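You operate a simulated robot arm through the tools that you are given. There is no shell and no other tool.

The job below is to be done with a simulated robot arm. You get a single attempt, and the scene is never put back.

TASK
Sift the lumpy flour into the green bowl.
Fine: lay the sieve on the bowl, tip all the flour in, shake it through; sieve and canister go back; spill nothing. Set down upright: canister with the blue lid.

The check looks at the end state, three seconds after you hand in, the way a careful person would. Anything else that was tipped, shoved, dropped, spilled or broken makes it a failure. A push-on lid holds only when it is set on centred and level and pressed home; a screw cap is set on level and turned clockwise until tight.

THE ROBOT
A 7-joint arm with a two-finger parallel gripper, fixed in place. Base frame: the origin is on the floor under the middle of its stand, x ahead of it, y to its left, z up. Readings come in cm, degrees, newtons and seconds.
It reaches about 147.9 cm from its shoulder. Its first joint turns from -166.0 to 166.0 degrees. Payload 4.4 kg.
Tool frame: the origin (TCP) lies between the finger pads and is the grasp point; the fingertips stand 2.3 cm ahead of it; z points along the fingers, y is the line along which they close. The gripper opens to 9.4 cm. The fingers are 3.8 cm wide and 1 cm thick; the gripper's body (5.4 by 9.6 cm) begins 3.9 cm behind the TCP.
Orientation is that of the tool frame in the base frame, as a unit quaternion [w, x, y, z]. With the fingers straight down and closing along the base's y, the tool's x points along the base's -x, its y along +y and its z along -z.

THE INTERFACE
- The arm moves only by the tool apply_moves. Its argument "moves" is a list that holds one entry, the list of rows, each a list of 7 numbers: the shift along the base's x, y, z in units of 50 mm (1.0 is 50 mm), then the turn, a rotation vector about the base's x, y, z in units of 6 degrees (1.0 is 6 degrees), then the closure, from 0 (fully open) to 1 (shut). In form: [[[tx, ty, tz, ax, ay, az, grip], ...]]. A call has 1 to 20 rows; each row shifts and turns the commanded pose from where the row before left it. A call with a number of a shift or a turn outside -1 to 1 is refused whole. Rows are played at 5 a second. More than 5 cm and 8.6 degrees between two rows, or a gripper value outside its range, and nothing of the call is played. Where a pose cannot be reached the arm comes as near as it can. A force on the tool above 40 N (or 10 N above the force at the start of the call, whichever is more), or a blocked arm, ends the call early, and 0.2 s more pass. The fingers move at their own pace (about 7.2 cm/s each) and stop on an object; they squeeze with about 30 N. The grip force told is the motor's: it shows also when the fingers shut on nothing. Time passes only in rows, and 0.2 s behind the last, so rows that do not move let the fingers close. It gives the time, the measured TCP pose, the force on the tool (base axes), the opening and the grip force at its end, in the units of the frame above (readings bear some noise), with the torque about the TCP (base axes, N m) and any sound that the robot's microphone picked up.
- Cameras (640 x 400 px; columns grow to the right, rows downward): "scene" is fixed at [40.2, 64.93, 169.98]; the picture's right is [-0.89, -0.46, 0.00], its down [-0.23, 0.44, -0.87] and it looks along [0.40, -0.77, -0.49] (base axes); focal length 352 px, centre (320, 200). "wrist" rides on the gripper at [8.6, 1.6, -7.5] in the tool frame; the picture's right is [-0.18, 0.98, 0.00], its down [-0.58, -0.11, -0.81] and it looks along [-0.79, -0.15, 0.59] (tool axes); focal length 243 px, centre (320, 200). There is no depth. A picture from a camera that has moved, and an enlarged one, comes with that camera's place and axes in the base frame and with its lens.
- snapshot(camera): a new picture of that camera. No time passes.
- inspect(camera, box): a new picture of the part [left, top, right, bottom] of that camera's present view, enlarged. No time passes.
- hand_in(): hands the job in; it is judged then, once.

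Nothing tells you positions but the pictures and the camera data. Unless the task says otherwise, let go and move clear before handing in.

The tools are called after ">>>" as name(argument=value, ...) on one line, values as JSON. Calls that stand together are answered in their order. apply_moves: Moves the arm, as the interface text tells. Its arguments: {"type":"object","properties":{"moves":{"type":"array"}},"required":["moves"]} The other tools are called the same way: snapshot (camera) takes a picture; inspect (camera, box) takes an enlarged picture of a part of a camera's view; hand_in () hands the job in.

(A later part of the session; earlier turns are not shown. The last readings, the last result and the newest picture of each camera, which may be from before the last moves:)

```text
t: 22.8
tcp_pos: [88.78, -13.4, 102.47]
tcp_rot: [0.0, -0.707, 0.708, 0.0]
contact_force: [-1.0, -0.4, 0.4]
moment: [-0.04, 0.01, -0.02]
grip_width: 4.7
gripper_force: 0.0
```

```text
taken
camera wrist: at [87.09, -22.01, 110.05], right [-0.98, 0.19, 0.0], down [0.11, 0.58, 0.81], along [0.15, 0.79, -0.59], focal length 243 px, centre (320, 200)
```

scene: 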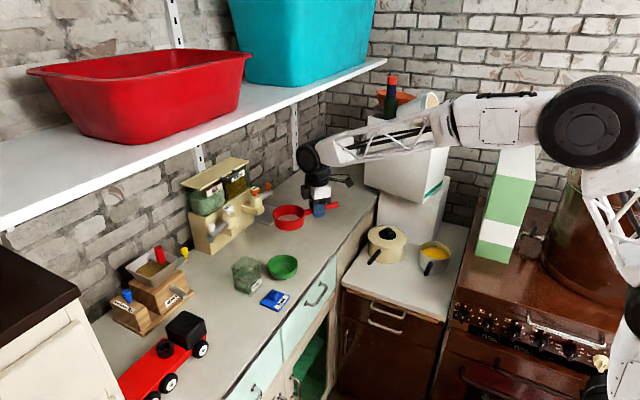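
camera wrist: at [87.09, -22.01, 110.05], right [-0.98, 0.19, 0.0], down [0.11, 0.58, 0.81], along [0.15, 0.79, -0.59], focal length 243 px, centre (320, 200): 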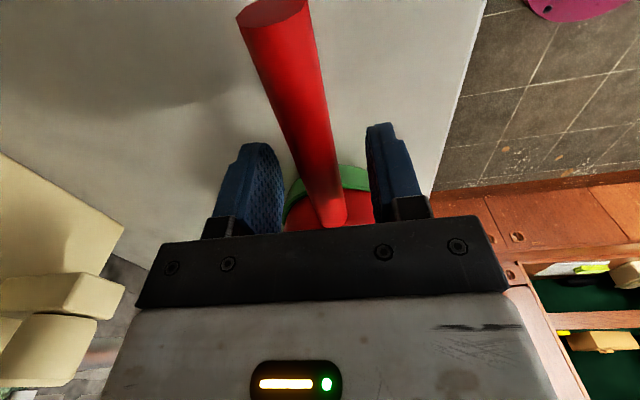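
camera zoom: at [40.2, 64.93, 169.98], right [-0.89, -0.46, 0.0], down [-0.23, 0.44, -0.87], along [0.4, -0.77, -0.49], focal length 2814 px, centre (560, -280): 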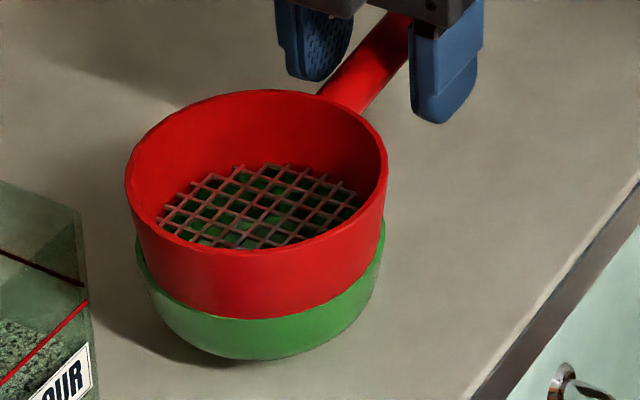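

The sieve stays level on the bowl. I'll rise straight up and look at the canister.

>>> apply_moves(moves=[[[0, 0, 0.2, 0, 0, 0, 0.5], [0, 0, 0.5, 0, 0, 0, 0.5], [0, -0.2, 0.7, 0, 0, 0, 0.4], [0, -0.3, 0.8, 0, 0, 0, 0.2], [0, -0.3, 0.8, 0, 0, 0, 0], [0, 0, 0, 0, 0, 0, 0]]])

>>> snapshot(camera="wrist")

>>> inspect(camera="scene", box=[220, 220, 340, 320])

>>> inspect(camera="scene", box=[225, 250, 275, 300])

```text
t: 24.2
tcp_pos: [88.67, -17.57, 117.67]
tcp_rot: [0.0, -0.707, 0.708, 0.0]
contact_force: [-0.5, 0.4, 0.4]
moment: [0.0, 0.05, 0.01]
grip_width: 9.39
gripper_force: 0.1
```

```text
taken
camera wrist: at [87.08, -26.13, 125.21], right [-0.98, 0.19, 0.0], down [0.11, 0.58, 0.81], along [0.15, 0.79, -0.59], focal length 243 px, centre (320, 200)
```

wrist: 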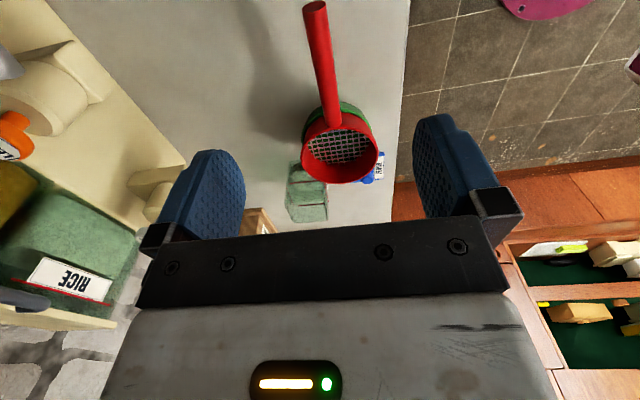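

```text
4.00 times, centred on (280, 270) of scene
camera zoom: at [40.2, 64.93, 169.98], right [-0.89, -0.46, 0.0], down [-0.23, 0.44, -0.87], along [0.4, -0.77, -0.49], focal length 1407 px, centre (480, -80)
```

zoom: 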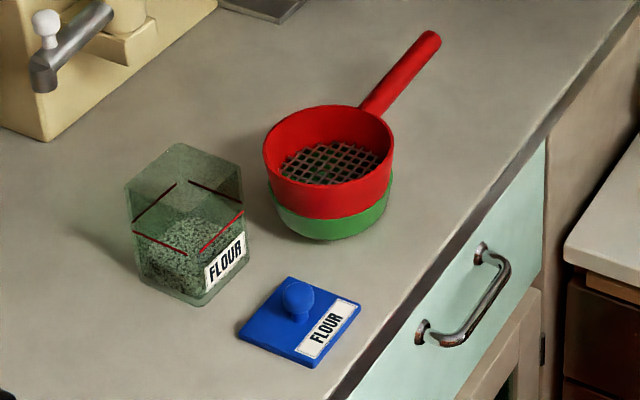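

```text
8.00 times, centred on (250, 275) of scene
camera zoom: at [40.2, 64.93, 169.98], right [-0.89, -0.46, 0.0], down [-0.23, 0.44, -0.87], along [0.4, -0.77, -0.49], focal length 2814 px, centre (880, -400)
```

zoom: 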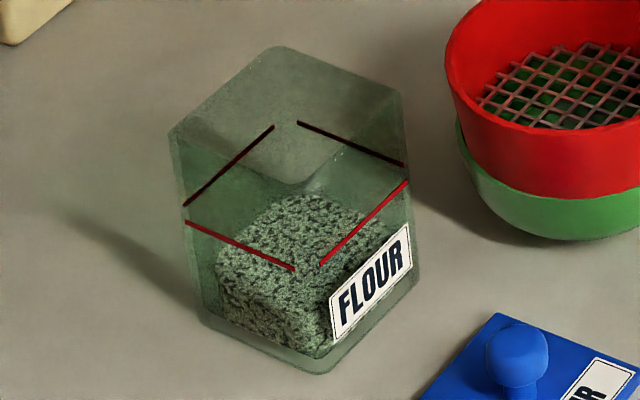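

The sieve is seated and stable. The canister is about 5.8 cm square and 8.7 cm tall, with its top at z≈103.7. I'll grip it from the +y side with the fingers pitched about 30° below horizontal and the camera on top, which clears the sieve and the lid. I'm starting the reorientation at a safe height.

>>> apply_moves(moves=[[[0, 0.5, -0.1, 0, 0, 0, 0], [0, 0.5, -0.1, -0.6, 0, 0, 0], [0, 0.5, -0.1, -1, 0, 0, 0], [0, 0.5, -0.1, -1, 0, 0, 0], [0, 0.5, -0.1, -1, 0, 0, 0], [0, 0.5, -0.1, -1, 0, 0, 0], [0, 0.5, -0.1, -0.4, 0, 0, 0], [0, 0, 0, 0, 0, 0, 0]]])

>>> snapshot(camera="scene")

>>> snapshot(camera="wrist")

```text
t: 26.0
tcp_pos: [88.58, 0.08, 114.07]
tcp_rot: [-0.183, -0.682, 0.684, -0.183]
contact_force: [-0.1, 0.8, -0.3]
moment: [0.02, 0.0, 0.0]
grip_width: 9.39
gripper_force: 0.1
```

```text
taken
```

scene: 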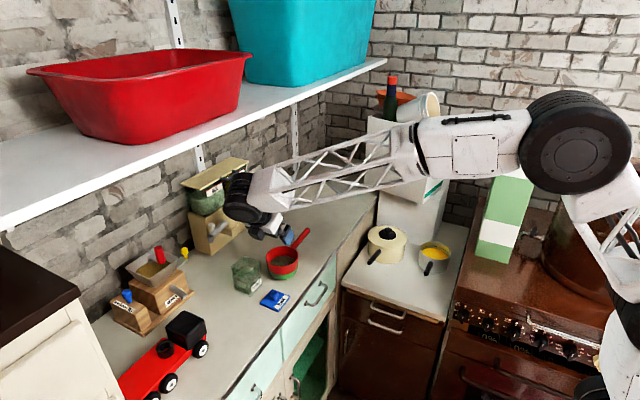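

```text
taken
camera wrist: at [86.95, -3.6, 125.02], right [-0.98, 0.16, -0.09], down [0.11, 0.91, 0.41], along [0.15, 0.39, -0.91], focal length 243 px, centre (320, 200)
```

wrist: 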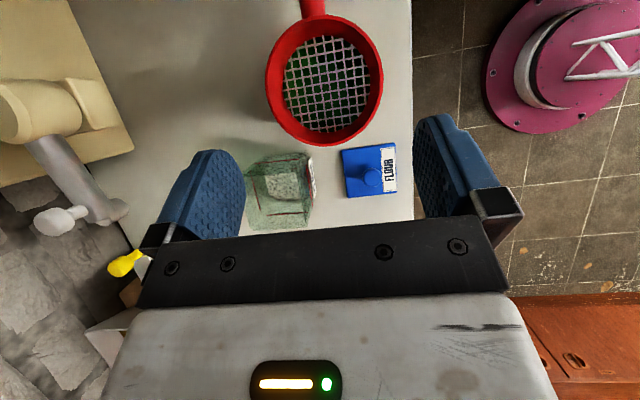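

The pose is reachable and gives a good downward view; the sieve centre is confirmed near (88.5,-4.7). I'll continue to the 30° pitch and move over the canister.

>>> apply_moves(moves=[[[0.1, 0.4, 0, -0.833, 0, 0, 0], [0.2, 0.4, 0, -0.833, 0, 0, 0], [0.25, 0.4, 0, -0.833, 0, 0, 0], [0.25, 0.4, 0, -0.833, 0, 0, 0], [0.3, 0.2, -0.03, -0.833, 0, 0, 0], [0.3, 0, -0.03, -0.835, 0, 0, 0], [0, 0, 0, 0, 0, 0, 0]]])

>>> snapshot(camera="scene")

>>> snapshot(camera="wrist")

```text
t: 27.6
tcp_pos: [95.66, 9.17, 113.65]
tcp_rot: [-0.354, -0.611, 0.612, -0.355]
contact_force: [-0.1, -0.1, 1.0]
moment: [-0.01, -0.02, 0.01]
grip_width: 9.42
gripper_force: 0.0
```

```text
taken
```

scene: 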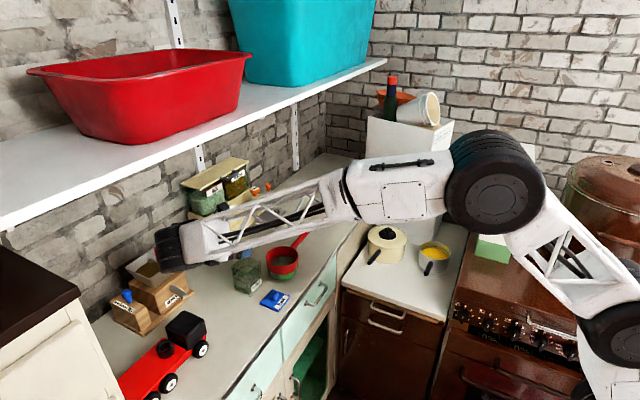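

```text
taken
camera wrist: at [94.05, 11.25, 124.99], right [-0.98, 0.09, -0.16], down [0.11, 0.99, -0.1], along [0.15, -0.12, -0.98], focal length 243 px, centre (320, 200)
```

wrist: 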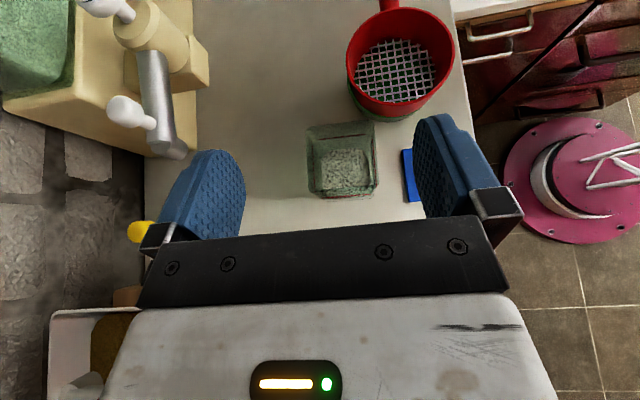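

>>> inspect(camera="wrist", box=[280, 100, 440, 220])

```text
3.33 times, centred on (360, 160) of wrist
camera zoom: at [94.05, 11.25, 124.99], right [-0.98, 0.09, -0.16], down [0.11, 0.99, -0.1], along [0.15, -0.12, -0.98], focal length 809 px, centre (187, 333)
```

zoom: 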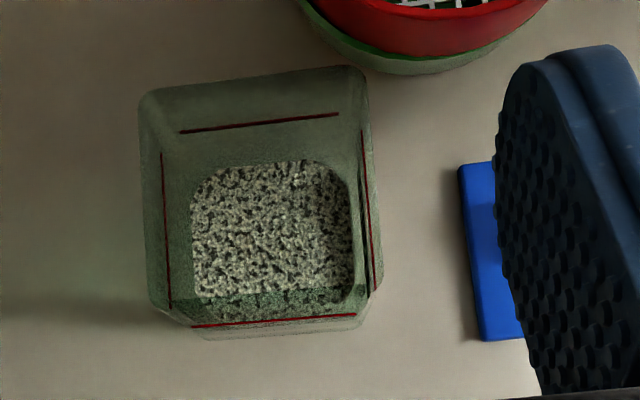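

From above, the canister's rim spans x 92.0–98.1 and y 1.9–7.85, centred near (95.05,4.87) and yawed about -2°. I'll line up over it and come down until the fingertips are near rim height.

>>> apply_moves(moves=[[[-0.06, -0.38, 0, 0, 0, -0.17, 0], [-0.06, -0.38, -0.2, 0, 0, -0.17, 0], [0, 0, -0.4, 0, 0, 0, 0], [0, 0, -0.4, 0, 0, 0, 0], [0, 0, -0.3, 0, 0, 0, 0], [0, 0, 0, 0, 0, 0, 0]]])

>>> snapshot(camera="wrist")

>>> inspect(camera="scene", box=[150, 200, 330, 320])

```text
t: 29.0
tcp_pos: [94.95, 5.34, 107.16]
tcp_rot: [-0.359, -0.601, 0.624, -0.348]
contact_force: [0.6, 0.0, 0.3]
moment: [0.02, 0.02, -0.01]
grip_width: 9.39
gripper_force: 0.1
```

```text
taken
camera wrist: at [93.43, 7.58, 118.46], right [-0.98, 0.13, -0.16], down [0.15, 0.98, -0.1], along [0.15, -0.12, -0.98], focal length 243 px, centre (320, 200)
```

wrist: 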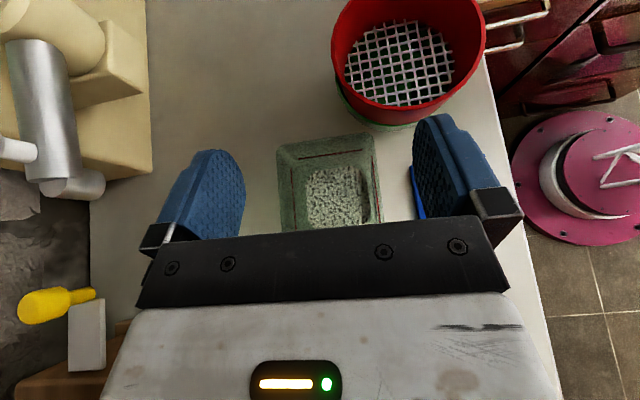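

```text
3.33 times, centred on (240, 260) of scene
camera zoom: at [40.2, 64.93, 169.98], right [-0.89, -0.46, 0.0], down [-0.23, 0.44, -0.87], along [0.4, -0.77, -0.49], focal length 1172 px, centre (587, 0)
```

zoom: 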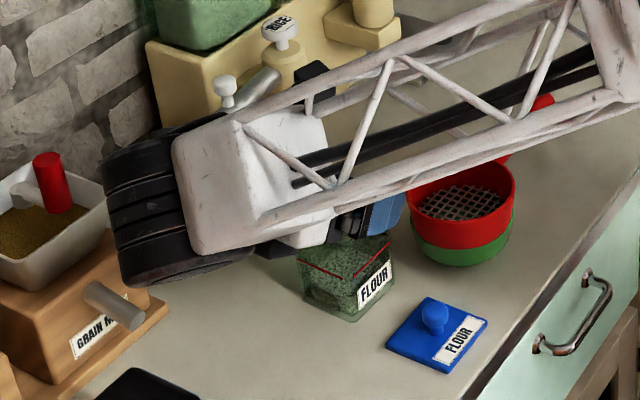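

>>> inspect(camera="scene", box=[110, 290, 230, 400])

>>> inspect(camera="wrist", box=[230, 110, 440, 230])

```text
3.64 times, centred on (170, 345) of scene
camera zoom: at [40.2, 64.93, 169.98], right [-0.89, -0.46, 0.0], down [-0.23, 0.44, -0.87], along [0.4, -0.77, -0.49], focal length 1279 px, centre (866, -327)
```

zoom: 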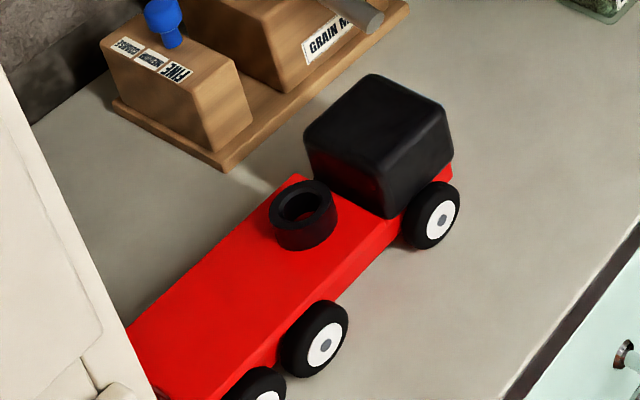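

```text
3.05 times, centred on (335, 170) of wrist
camera zoom: at [93.43, 7.58, 118.46], right [-0.98, 0.13, -0.16], down [0.15, 0.98, -0.1], along [0.15, -0.12, -0.98], focal length 739 px, centre (274, 291)
```

zoom: 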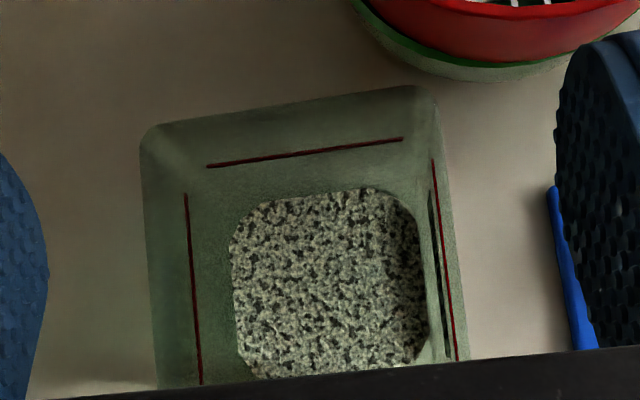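

The fingers straddle the canister evenly and the wrist clears the truck (cab top z≈104). I'll descend onto it.

>>> apply_moves(moves=[[[0.01, 0, -0.25, 0, 0, 0, 0], [0.01, 0, -0.25, 0, 0, 0, 0], [0, 0, -0.25, 0, 0, 0, 0], [0, 0, -0.2, 0, 0, 0, 0], [0, 0, -0.1, 0, 0, 0, 0], [0, 0, 0, 0, 0, 0, 0]]])

>>> snapshot(camera="wrist")

>>> inspect(camera="scene", box=[150, 200, 330, 320])

```text
t: 30.4
tcp_pos: [95.17, 5.31, 101.84]
tcp_rot: [-0.359, -0.601, 0.624, -0.347]
contact_force: [-0.5, -0.6, 0.5]
moment: [-0.02, 0.04, 0.01]
grip_width: 9.4
gripper_force: 0.0
```

```text
taken
camera wrist: at [93.64, 7.55, 113.17], right [-0.98, 0.13, -0.16], down [0.15, 0.98, -0.1], along [0.15, -0.12, -0.98], focal length 243 px, centre (320, 200)
```

wrist: 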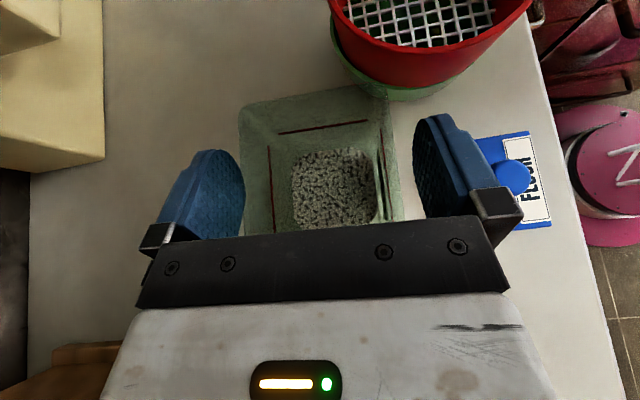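

```text
3.33 times, centred on (240, 260) of scene
camera zoom: at [40.2, 64.93, 169.98], right [-0.89, -0.46, 0.0], down [-0.23, 0.44, -0.87], along [0.4, -0.77, -0.49], focal length 1172 px, centre (587, 0)
```

zoom: 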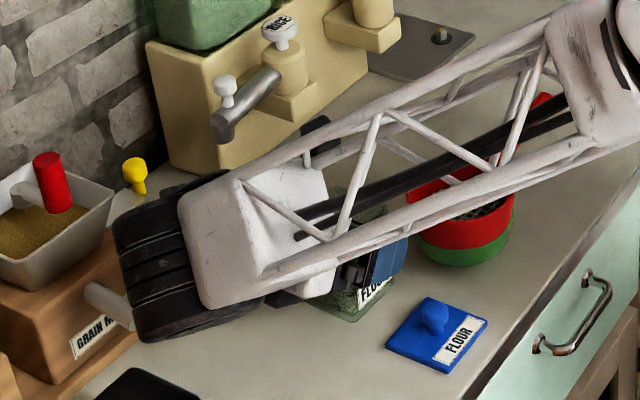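

The canister is centred between the pads. Closing now.

>>> apply_moves(moves=[[[-0.02, 0, 0, 0, 0, 0, 0.2], [0, 0, 0, 0, 0, 0, 1], [0, 0, 0, 0, 0, 0, 1], [0, 0, 0, 0, 0, 0, 1], [0, 0, 0, 0, 0, 0, 1]]])

>>> snapshot(camera="wrist")

```text
t: 31.6
tcp_pos: [95.2, 5.27, 101.94]
tcp_rot: [-0.36, -0.6, 0.624, -0.347]
contact_force: [0.5, -1.2, 1.1]
moment: [-0.02, 0.17, 0.05]
grip_width: 6.19
gripper_force: 30.1
```

```text
taken
camera wrist: at [93.55, 7.56, 113.18], right [-0.98, 0.13, -0.16], down [0.15, 0.98, -0.1], along [0.15, -0.12, -0.98], focal length 243 px, centre (320, 200)
```

wrist: 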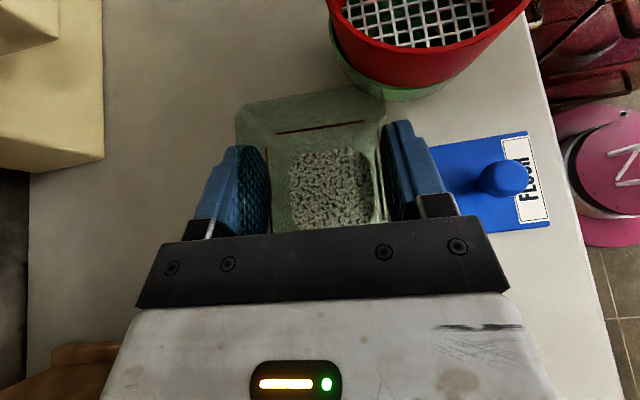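

Gripped at 6.19 cm. I'll lift gently and check the hold.

>>> apply_moves(moves=[[[0, 0, 0.05, 0, 0, 0, 1], [0, 0, 0.1, 0, 0, 0, 1], [0, 0, 0.15, 0, 0, 0, 1], [0, 0, 0.2, 0, 0, 0, 1], [0, 0, 0, 0, 0, 0, 1]]])

>>> snapshot(camera="wrist")

>>> inspect(camera="scene", box=[190, 220, 330, 320])

```text
t: 32.8
tcp_pos: [95.08, 5.28, 104.43]
tcp_rot: [-0.36, -0.6, 0.624, -0.347]
contact_force: [-0.4, 0.4, -2.7]
moment: [-0.04, -0.02, -0.01]
grip_width: 6.2
gripper_force: 30.1
```

```text
taken
camera wrist: at [93.56, 7.52, 115.76], right [-0.98, 0.13, -0.16], down [0.15, 0.98, -0.1], along [0.15, -0.12, -0.98], focal length 243 px, centre (320, 200)
```

wrist: 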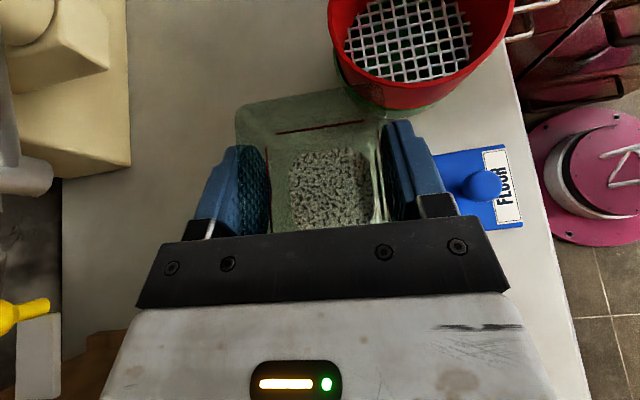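

```text
4.00 times, centred on (260, 270) of scene
camera zoom: at [40.2, 64.93, 169.98], right [-0.89, -0.46, 0.0], down [-0.23, 0.44, -0.87], along [0.4, -0.77, -0.49], focal length 1407 px, centre (560, -80)
```

zoom: 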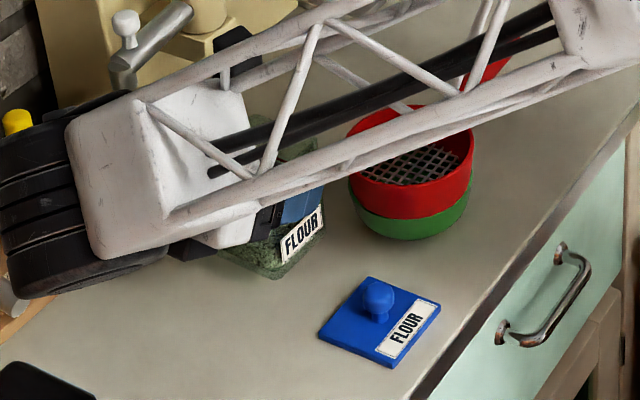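

The hold is firm at about 2.7 N. I'll raise the canister and carry it, upright, to beside the sieve.

>>> apply_moves(moves=[[[0, 0, 0.3, 0, 0, 0, 1], [0, 0, 0.4, 0, 0, 0, 1], [0, 0, 0.4, 0, 0, 0, 1], [0, -0.2, 0.3, 0, 0, 0, 1], [0, -0.3, 0.15, 0, 0, 0, 1], [0, -0.4, 0, 0, 0, 0, 1], [0, -0.4, 0, 0, 0, 0, 1], [0, -0.3, 0, 0, 0, 0, 1], [0, -0.15, 0, 0, 0, 0, 1], [0, 0, 0, 0, 0, 0, 1]]])

>>> snapshot(camera="scene")

>>> snapshot(camera="wrist")

```text
t: 35.0
tcp_pos: [95.05, -3.55, 112.16]
tcp_rot: [-0.36, -0.6, 0.624, -0.348]
contact_force: [-0.8, 0.7, -4.1]
moment: [0.0, 0.0, 0.0]
grip_width: 6.2
gripper_force: 29.4
```

```text
taken
```

scene: 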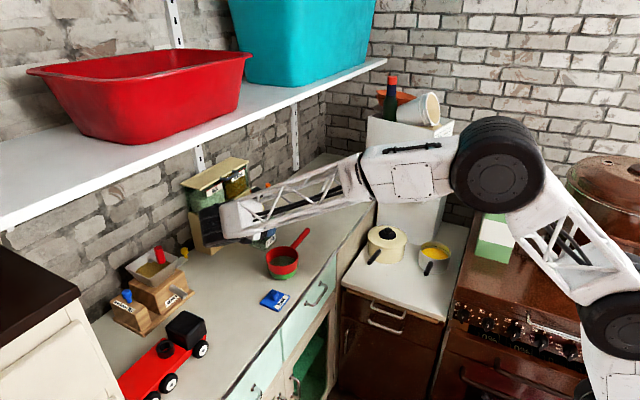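

```text
taken
camera wrist: at [93.59, -1.35, 123.39], right [-0.98, 0.13, -0.16], down [0.15, 0.98, -0.1], along [0.15, -0.12, -0.98], focal length 243 px, centre (320, 200)
```

wrist: 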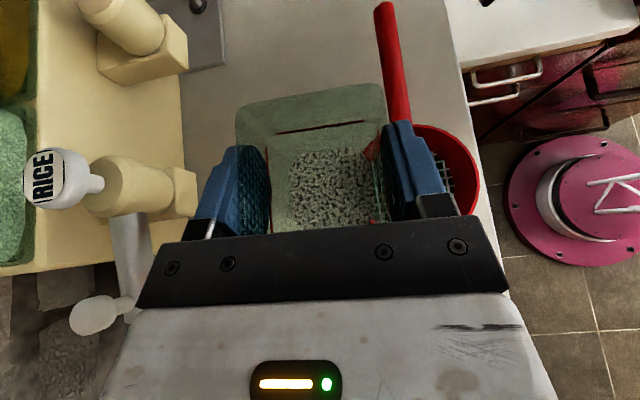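

The canister sits beside the sieve with a clear route. I'll begin rolling it about the finger axis, tipping toward the sieve, and check that the wrist can follow.

>>> apply_moves(moves=[[[0, 0, 0, -0.015, -0.433, -0.25, 1], [0, 0, 0, -0.03, -0.866, -0.5, 1], [0, 0, 0, -0.03, -0.866, -0.5, 1], [0, 0, 0, -0.03, -0.866, -0.5, 1], [0, 0, 0, -0.03, -0.866, -0.5, 1], [0, 0, 0, -0.015, -0.433, -0.25, 1], [0, 0, 0, 0, 0, 0, 1]]])

>>> snapshot(camera="scene")

>>> snapshot(camera="wrist")

```text
t: 36.6
tcp_pos: [95.16, -3.49, 112.19]
tcp_rot: [-0.257, -0.419, 0.758, -0.429]
contact_force: [0.5, -0.2, -3.4]
moment: [0.06, 0.05, 0.0]
grip_width: 6.18
gripper_force: 29.9
```

```text
taken
```

scene: 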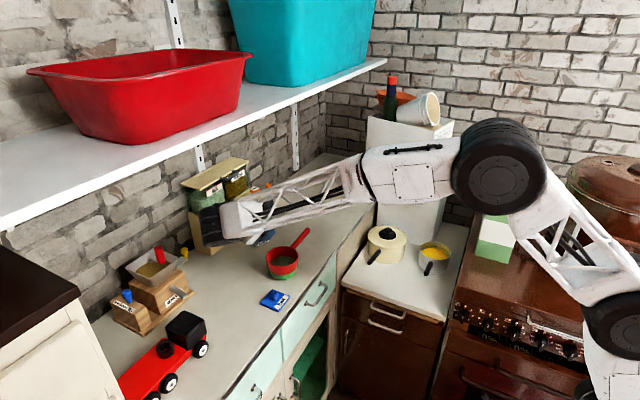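

```text
taken
camera wrist: at [89.46, -0.12, 121.76], right [-0.74, 0.35, -0.57], down [0.42, 0.91, 0.02], along [0.52, -0.23, -0.82], focal length 243 px, centre (320, 200)
```

wrist: 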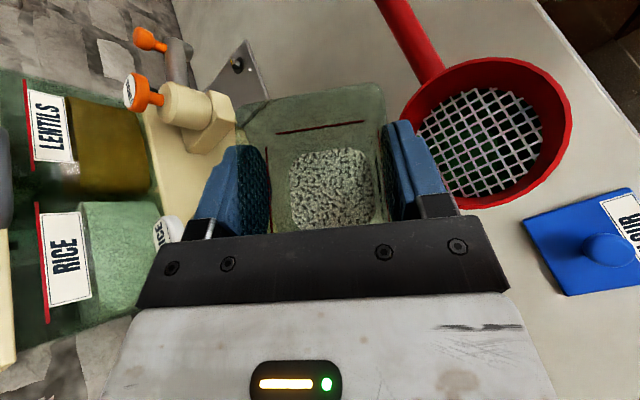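

The roll works and the flour is holding still. Next I'll go to 60°, bringing the lower mouth corner over the sieve centre.

>>> apply_moves(moves=[[[-0.07, -0.016, 0, -0.015, -0.433, -0.25, 1], [-0.07, -0.016, 0, -0.03, -0.866, -0.5, 1], [-0.07, -0.016, 0, -0.03, -0.866, -0.5, 1], [-0.07, -0.016, 0, -0.03, -0.866, -0.5, 1], [-0.07, -0.016, 0, -0.03, -0.866, -0.5, 1], [0, 0, 0, -0.015, -0.433, -0.25, 1], [0, 0, 0, 0, 0, 0, 1]]])

>>> inspect(camera="scene", box=[200, 200, 340, 300])

>>> snapshot(camera="wrist")

```text
t: 38.2
tcp_pos: [93.34, -3.9, 112.13]
tcp_rot: [-0.137, -0.208, 0.841, -0.481]
contact_force: [0.1, -0.2, -3.9]
moment: [0.06, 0.06, -0.03]
grip_width: 6.17
gripper_force: 29.9
```

```text
4.00 times, centred on (270, 250) of scene
camera zoom: at [40.2, 64.93, 169.98], right [-0.89, -0.46, 0.0], down [-0.23, 0.44, -0.87], along [0.4, -0.77, -0.49], focal length 1407 px, centre (520, 0)
```

zoom: 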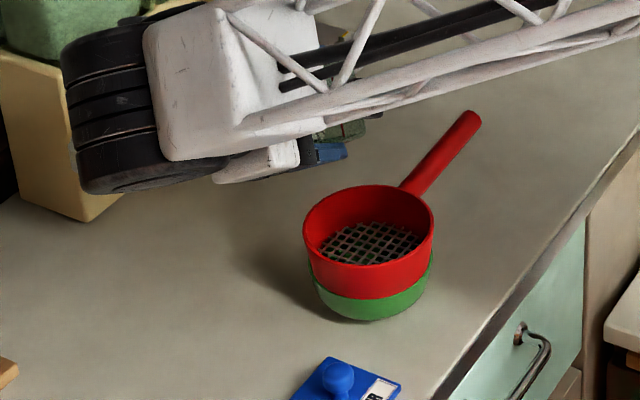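

```text
taken
camera wrist: at [85.16, 1.44, 118.51], right [-0.31, 0.48, -0.82], down [0.59, 0.78, 0.24], along [0.75, -0.41, -0.53], focal length 243 px, centre (320, 200)
```

wrist: 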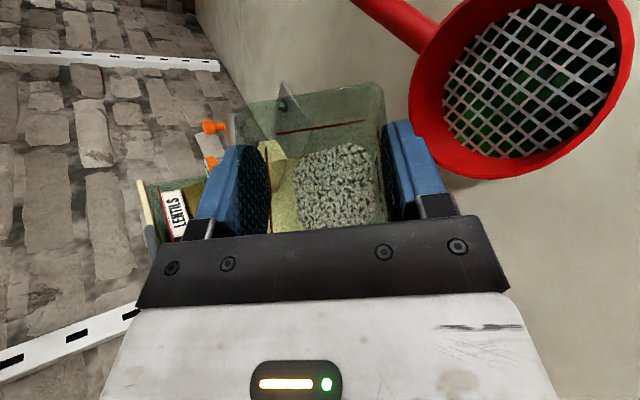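

The corner I want to pour from projects exactly where my model puts it, over the sieve centre at (89,-5.2). I'll continue to 75° while lowering.

>>> apply_moves(moves=[[[-0.023, -0.037, -0.12, -0.025, -0.722, -0.417, 1], [-0.023, -0.037, -0.12, -0.025, -0.722, -0.417, 1], [-0.023, -0.037, -0.12, -0.025, -0.722, -0.417, 1], [0, 0, 0, 0, 0, 0, 1]]])

>>> inspect(camera="scene", box=[220, 220, 340, 300])

>>> snapshot(camera="wrist")

```text
t: 39.2
tcp_pos: [92.99, -4.24, 110.37]
tcp_rot: [-0.072, -0.096, 0.861, -0.495]
contact_force: [0.5, -0.3, -4.1]
moment: [0.05, 0.09, 0.01]
grip_width: 6.2
gripper_force: 29.8
```

```text
5.00 times, centred on (280, 260) of scene
camera zoom: at [40.2, 64.93, 169.98], right [-0.89, -0.46, 0.0], down [-0.23, 0.44, -0.87], along [0.4, -0.77, -0.49], focal length 1758 px, centre (520, -100)
```

zoom: 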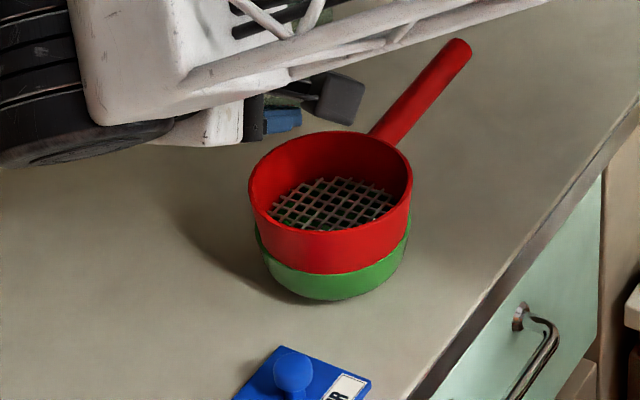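

```text
taken
camera wrist: at [84.39, 2.03, 114.81], right [-0.05, 0.5, -0.86], down [0.61, 0.7, 0.37], along [0.79, -0.51, -0.35], focal length 243 px, centre (320, 200)
```

wrist: 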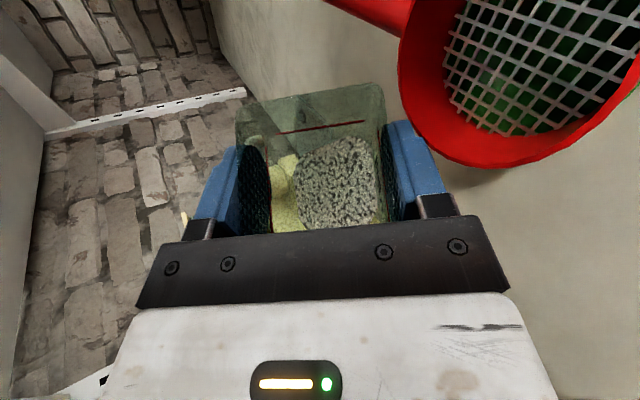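

>>> apply_moves(moves=[[[-0.04, -0.045, -0.06, -0.025, -0.722, -0.417, 1], [-0.04, -0.045, -0.06, -0.025, -0.722, -0.417, 1], [-0.04, -0.045, -0.06, -0.025, -0.722, -0.417, 1], [0, 0, 0, 0, 0, 0, 1], [0, 0, 0, 0, 0, 0, 1]]])

>>> inspect(camera="scene", box=[220, 220, 340, 300])

>>> snapshot(camera="wrist")

```text
t: 40.4
tcp_pos: [92.44, -5.05, 109.48]
tcp_rot: [-0.007, 0.016, 0.866, -0.501]
contact_force: [0.0, -0.6, -3.5]
moment: [0.12, 0.12, -0.01]
grip_width: 6.19
gripper_force: 30.0
```

```text
5.00 times, centred on (280, 260) of scene
camera zoom: at [40.2, 64.93, 169.98], right [-0.89, -0.46, 0.0], down [-0.23, 0.44, -0.87], along [0.4, -0.77, -0.49], focal length 1758 px, centre (520, -100)
```

zoom: 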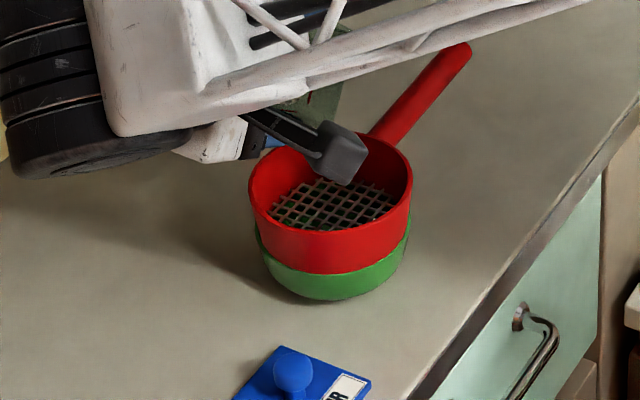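

```text
taken
camera wrist: at [84.0, 2.52, 111.9], right [0.21, 0.48, -0.85], down [0.6, 0.62, 0.5], along [0.77, -0.62, -0.16], focal length 243 px, centre (320, 200)
```

wrist: 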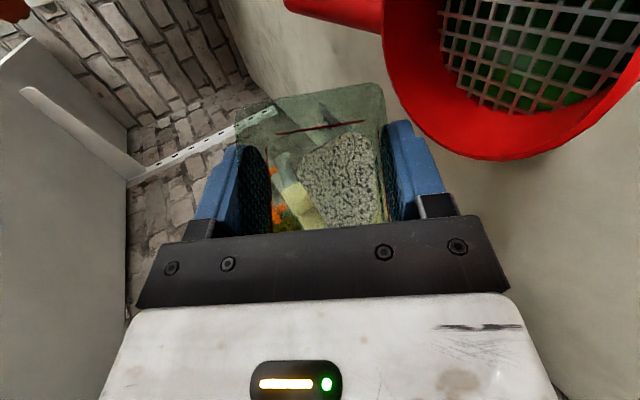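

Still no flow at 75° of true tilt. I'll continue gently to about 87°.

>>> apply_moves(moves=[[[-0.065, -0.016, 0.005, -0.025, -0.722, -0.417, 1], [-0.065, -0.016, 0.005, -0.025, -0.722, -0.417, 1], [-0.065, -0.016, 0.005, -0.025, -0.722, -0.417, 1], [0, 0, 0, 0, 0, 0, 1], [0, 0, 0, 0, 0, 0, 1]]])

>>> inspect(camera="scene", box=[220, 220, 340, 300])

>>> snapshot(camera="wrist")

```text
t: 41.6
tcp_pos: [91.43, -5.29, 109.54]
tcp_rot: [0.057, 0.129, 0.857, -0.496]
contact_force: [0.2, -0.1, -4.1]
moment: [0.11, 0.08, -0.01]
grip_width: 6.18
gripper_force: 30.1
```

```text
5.00 times, centred on (280, 260) of scene
camera zoom: at [40.2, 64.93, 169.98], right [-0.89, -0.46, 0.0], down [-0.23, 0.44, -0.87], along [0.4, -0.77, -0.49], focal length 1758 px, centre (520, -100)
```

zoom: 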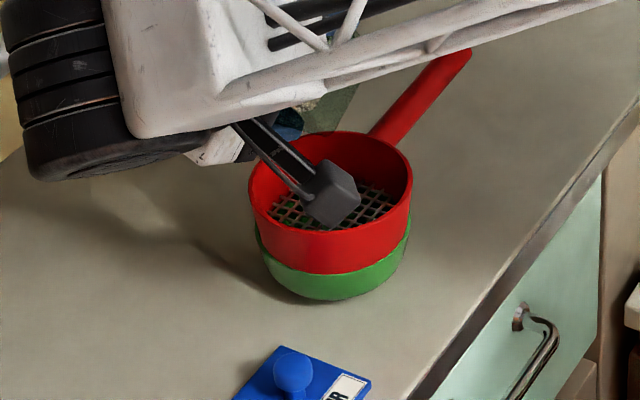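

```text
taken
camera wrist: at [83.85, 3.37, 110.07], right [0.45, 0.43, -0.78], down [0.55, 0.55, 0.63], along [0.7, -0.71, 0.01], focal length 243 px, centre (320, 200)
```

wrist: 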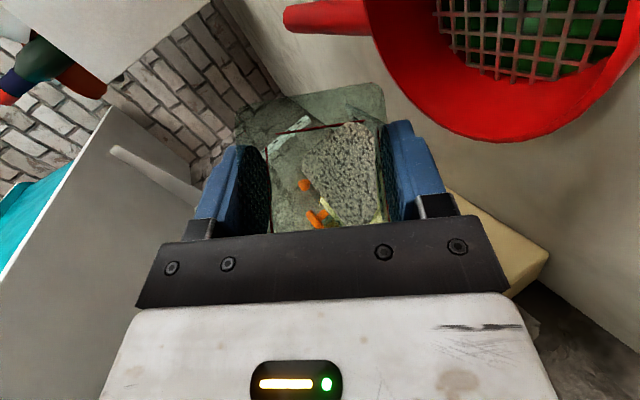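

>>> apply_moves(moves=[[[-0.033, -0.008, 0.012, -0.0125, -0.361, -0.208, 1], [-0.033, -0.008, 0.012, -0.0125, -0.361, -0.208, 1], [-0.033, -0.008, 0.012, -0.0125, -0.361, -0.208, 1], [0, 0, 0, 0, 0, 0, 1], [0, 0, 0, 0, 0, 0, 1], [0, 0, 0, 0, 0, 0, 1]]])

>>> snapshot(camera="wrist")

>>> inspect(camera="scene", box=[255, 235, 325, 285])

```text
t: 43.0
tcp_pos: [91.03, -5.35, 109.74]
tcp_rot: [0.091, 0.186, 0.845, -0.493]
contact_force: [1.1, 0.2, -3.4]
moment: [0.11, 0.07, 0.01]
grip_width: 6.18
gripper_force: 30.1
```

```text
taken
camera wrist: at [83.89, 3.75, 109.34], right [0.56, 0.4, -0.72], down [0.51, 0.52, 0.68], along [0.65, -0.76, 0.09], focal length 243 px, centre (320, 200)
```

wrist: 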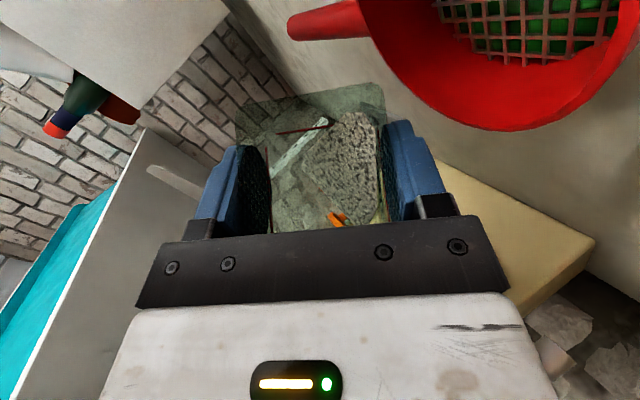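

```text
8.00 times, centred on (290, 260) of scene
camera zoom: at [40.2, 64.93, 169.98], right [-0.89, -0.46, 0.0], down [-0.23, 0.44, -0.87], along [0.4, -0.77, -0.49], focal length 2814 px, centre (560, -280)
```

zoom: 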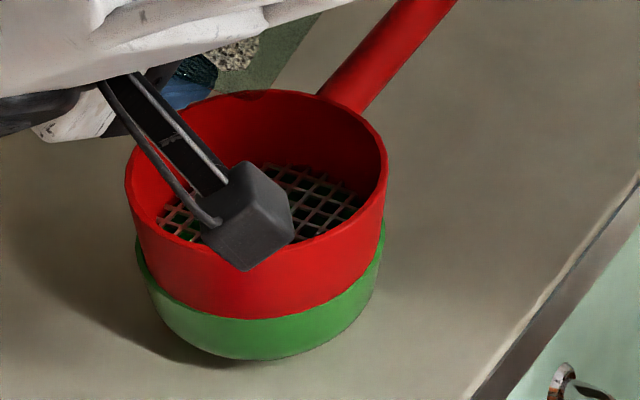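

>>> apply_moves(moves=[[[-0.033, -0.008, 0.012, -0.0125, -0.361, -0.208, 1], [-0.033, -0.008, 0.012, -0.0125, -0.361, -0.208, 1], [-0.033, -0.008, 0.012, -0.0125, -0.361, -0.208, 1], [0, 0, 0, 0, 0, 0, 1], [0, 0, 0, 0, 0, 0, 1], [0, 0, 0, 0, 0, 0, 1]]])

>>> inspect(camera="wrist", box=[220, 40, 480, 240])

>>> inspect(camera="scene", box=[255, 235, 325, 285])

```text
t: 44.4
tcp_pos: [90.44, -5.53, 109.72]
tcp_rot: [0.122, 0.24, 0.832, -0.486]
contact_force: [-0.1, 0.4, -2.9]
moment: [0.08, 0.09, 0.02]
grip_width: 6.2
gripper_force: 29.9
```

```text
2.00 times, centred on (350, 140) of wrist
camera zoom: at [84.12, 3.99, 108.69], right [0.67, 0.36, -0.65], down [0.46, 0.49, 0.74], along [0.58, -0.8, 0.16], focal length 485 px, centre (260, 320)
```

zoom: 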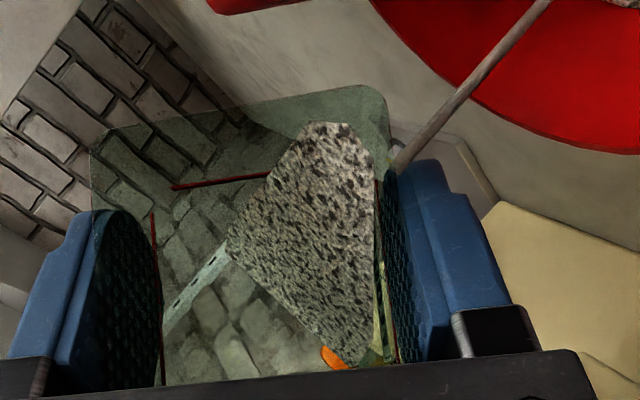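

```text
8.00 times, centred on (290, 260) of scene
camera zoom: at [40.2, 64.93, 169.98], right [-0.89, -0.46, 0.0], down [-0.23, 0.44, -0.87], along [0.4, -0.77, -0.49], focal length 2814 px, centre (560, -280)
```

zoom: 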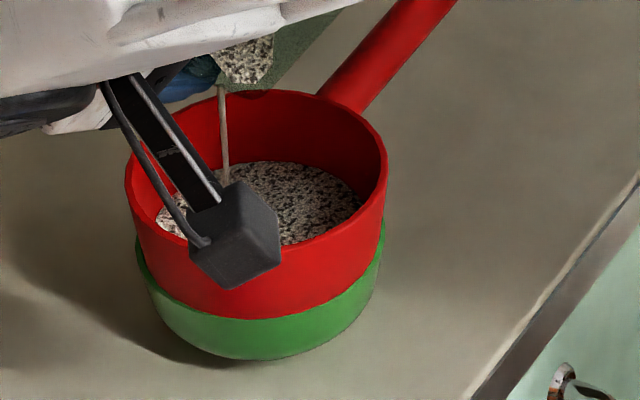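

Flour is now pouring in a thin stream into the sieve. I'll hold here and monitor.

>>> apply_moves(moves=[[[0, 0, 0, 0, 0, 0, 1], [0, 0, 0, 0, 0, 0, 1], [0, 0, 0, 0, 0, 0, 1], [0, 0, 0, 0, 0, 0, 1], [0, 0, 0, 0, 0, 0, 1]]])

>>> inspect(camera="wrist", box=[220, 40, 480, 240])

>>> inspect(camera="scene", box=[255, 235, 325, 285])

```text
t: 45.6
tcp_pos: [90.5, -5.66, 109.92]
tcp_rot: [0.123, 0.241, 0.832, -0.485]
contact_force: [1.1, -0.7, -3.3]
moment: [0.12, 0.09, 0.0]
grip_width: 6.2
gripper_force: 30.2
```

```text
2.00 times, centred on (350, 140) of wrist
camera zoom: at [84.12, 3.99, 108.69], right [0.67, 0.36, -0.65], down [0.46, 0.49, 0.74], along [0.58, -0.8, 0.16], focal length 485 px, centre (260, 320)
```

zoom: 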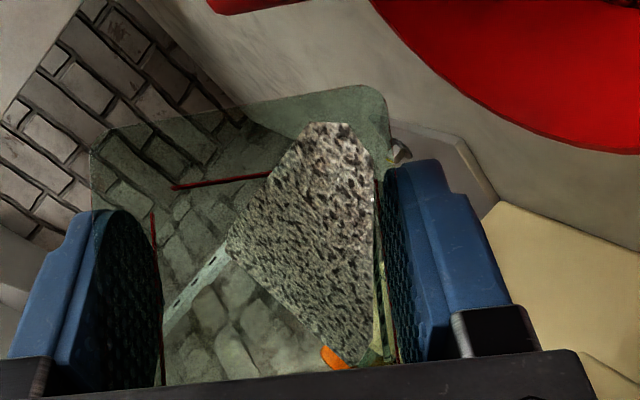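

```text
8.00 times, centred on (290, 260) of scene
camera zoom: at [40.2, 64.93, 169.98], right [-0.89, -0.46, 0.0], down [-0.23, 0.44, -0.87], along [0.4, -0.77, -0.49], focal length 2814 px, centre (560, -280)
```

zoom: 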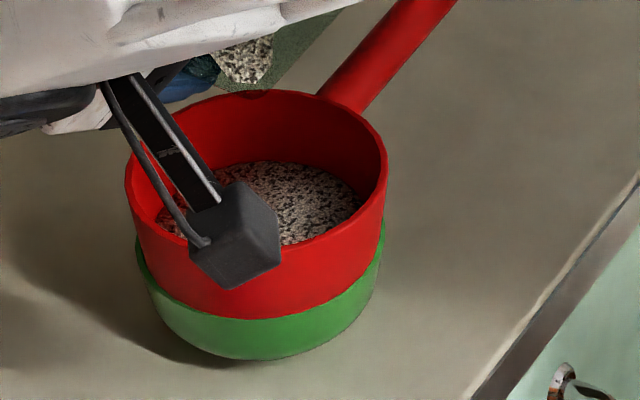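

The flow stops at equilibrium for each tilt, so I can meter it. The stream lands about 1.5 cm to +x of centre, so I'll shift slightly to -x while tipping further.

>>> apply_moves(moves=[[[-0.08, -0.02, 0, 0, 0, 0, 1], [-0.08, -0.02, 0, -0.0125, -0.361, -0.208, 1], [-0.08, -0.03, 0, -0.0125, -0.361, -0.208, 1], [-0.03, -0.02, 0, -0.0125, -0.361, -0.208, 1], [0, 0, 0, 0, 0, 0, 1], [0, 0, 0, 0, 0, 0, 1], [0, 0, 0, 0, 0, 0, 1], [0, 0, 0, 0, 0, 0, 1]]])

>>> inspect(camera="wrist", box=[220, 40, 480, 240])

>>> inspect(camera="scene", box=[255, 235, 325, 285])

```text
t: 47.4
tcp_pos: [89.01, -5.9, 109.83]
tcp_rot: [0.155, 0.294, 0.815, -0.475]
contact_force: [-1.2, 0.3, -3.9]
moment: [0.1, 0.07, 0.02]
grip_width: 6.19
gripper_force: 30.0
```

```text
2.00 times, centred on (350, 140) of wrist
camera zoom: at [83.58, 4.0, 108.02], right [0.76, 0.31, -0.58], down [0.41, 0.46, 0.79], along [0.51, -0.83, 0.23], focal length 485 px, centre (260, 320)
```

zoom: 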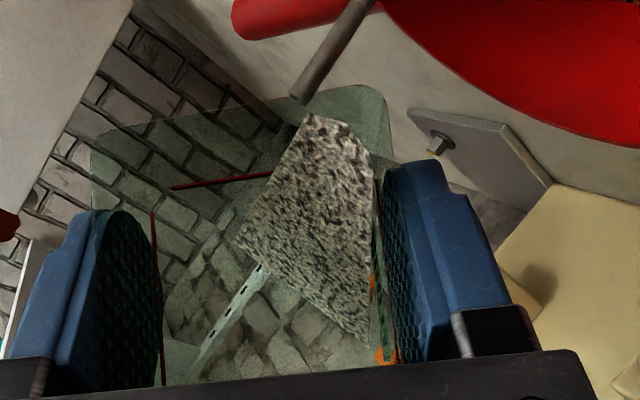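

```text
8.00 times, centred on (290, 260) of scene
camera zoom: at [40.2, 64.93, 169.98], right [-0.89, -0.46, 0.0], down [-0.23, 0.44, -0.87], along [0.4, -0.77, -0.49], focal length 2814 px, centre (560, -280)
```

zoom: 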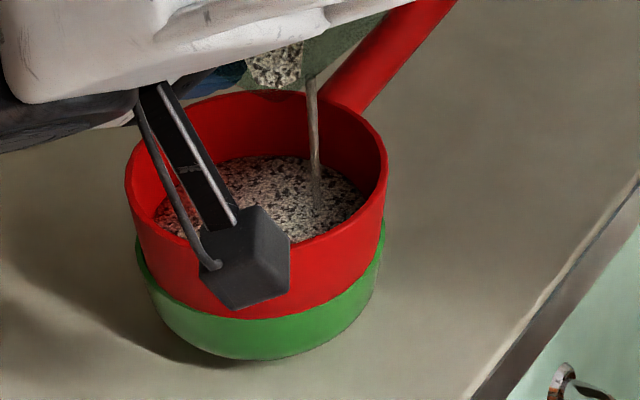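

The stream now falls from the other side of the same corner, still well inside the sieve. I'll re-centre the corner over the sieve and tip on slowly.

>>> apply_moves(moves=[[[0.03, 0.06, 0, 0, 0, 0, 1], [0, 0, 0, 0, 0, 0, 1], [0, 0, 0, 0, 0, 0, 1], [0, 0, 0, -0.0125, -0.361, -0.208, 1], [-0.03, 0, 0, -0.0125, -0.361, -0.208, 1], [-0.03, 0, 0, -0.0125, -0.361, -0.208, 1], [0, 0, 0, 0, 0, 0, 1], [0, 0, 0, 0, 0, 0, 1], [0, 0, 0, 0, 0, 0, 1], [0, 0, 0, 0, 0, 0, 1]]])

>>> inspect(camera="wrist", box=[220, 40, 480, 240])

>>> inspect(camera="scene", box=[255, 235, 325, 285])

```text
t: 49.6
tcp_pos: [89.0, -5.65, 109.92]
tcp_rot: [0.184, 0.346, 0.794, -0.465]
contact_force: [-0.3, -0.5, -3.6]
moment: [0.09, 0.06, 0.01]
grip_width: 6.19
gripper_force: 29.9
```

```text
2.00 times, centred on (350, 140) of wrist
camera zoom: at [84.42, 4.59, 107.4], right [0.84, 0.25, -0.49], down [0.35, 0.44, 0.83], along [0.42, -0.86, 0.28], focal length 485 px, centre (260, 320)
```

zoom: 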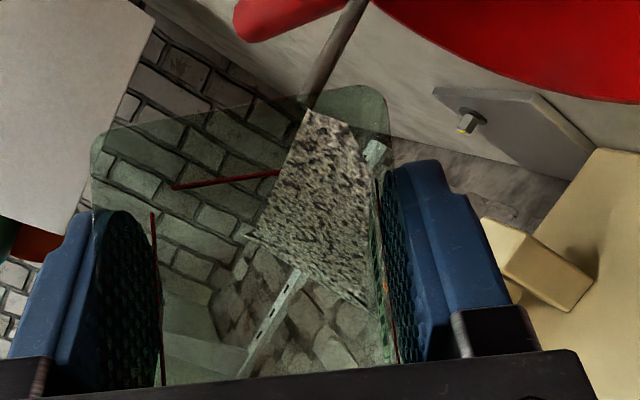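

```text
8.00 times, centred on (290, 260) of scene
camera zoom: at [40.2, 64.93, 169.98], right [-0.89, -0.46, 0.0], down [-0.23, 0.44, -0.87], along [0.4, -0.77, -0.49], focal length 2814 px, centre (560, -280)
```

zoom: 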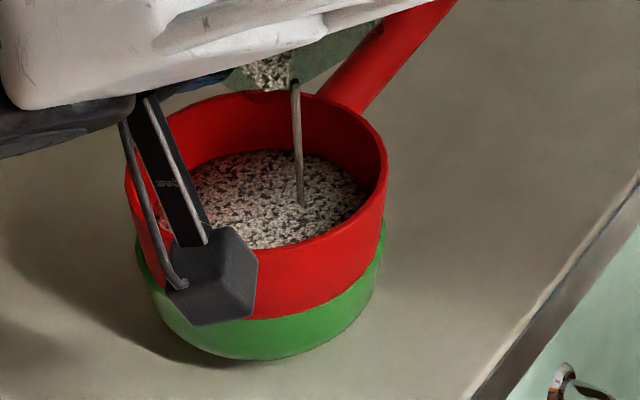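

Good steady pouring near the centre. I'll raise the finger pitch by 15° to tip the canister further, keeping the corner over the sieve.

>>> apply_moves(moves=[[[0, 0, 0, 0, 0, 0, 1], [0, 0, 0, 0, 0, 0, 1], [-0.02, 0.06, 0.004, -0.417, -0.128, -0.054, 1], [-0.02, 0.06, 0.004, -0.417, -0.128, -0.054, 1], [-0.02, 0.06, 0.004, -0.417, -0.128, -0.054, 1], [0, 0, 0, 0, 0, 0, 1], [0, 0, 0, 0, 0, 0, 1], [0, 0, 0, 0, 0, 0, 1], [0, 0, 0, 0, 0, 0, 1]]])

>>> inspect(camera="wrist", box=[220, 40, 480, 240])

>>> inspect(camera="scene", box=[255, 235, 325, 285])

```text
t: 51.6
tcp_pos: [88.71, -4.68, 109.94]
tcp_rot: [0.219, 0.351, 0.754, -0.511]
contact_force: [-0.6, -0.4, -3.2]
moment: [0.1, 0.04, 0.03]
grip_width: 6.18
gripper_force: 30.3
```

```text
2.00 times, centred on (350, 140) of wrist
camera zoom: at [84.39, 5.09, 105.9], right [0.86, 0.17, -0.48], down [0.32, 0.54, 0.78], along [0.39, -0.82, 0.41], focal length 485 px, centre (260, 320)
```

zoom: 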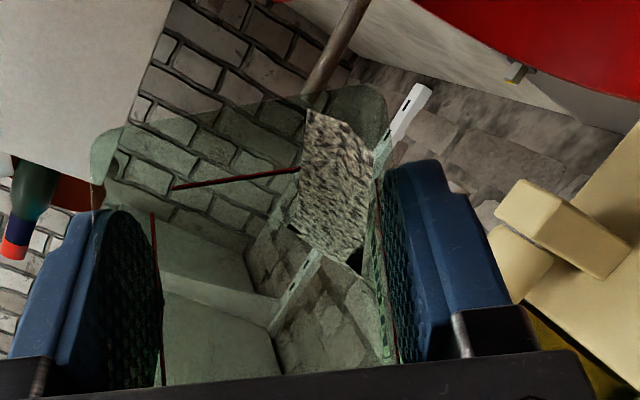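

```text
8.00 times, centred on (290, 260) of scene
camera zoom: at [40.2, 64.93, 169.98], right [-0.89, -0.46, 0.0], down [-0.23, 0.44, -0.87], along [0.4, -0.77, -0.49], focal length 2814 px, centre (560, -280)
```

zoom: 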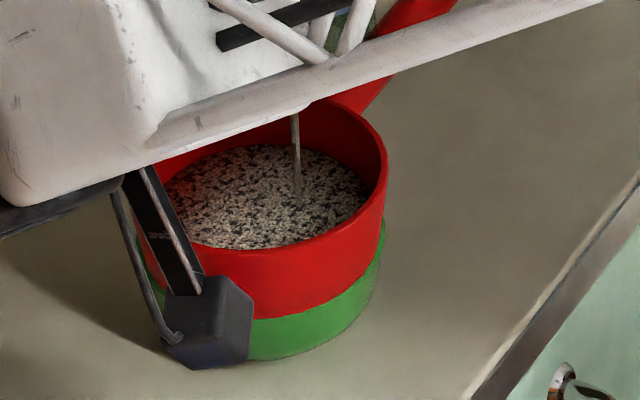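

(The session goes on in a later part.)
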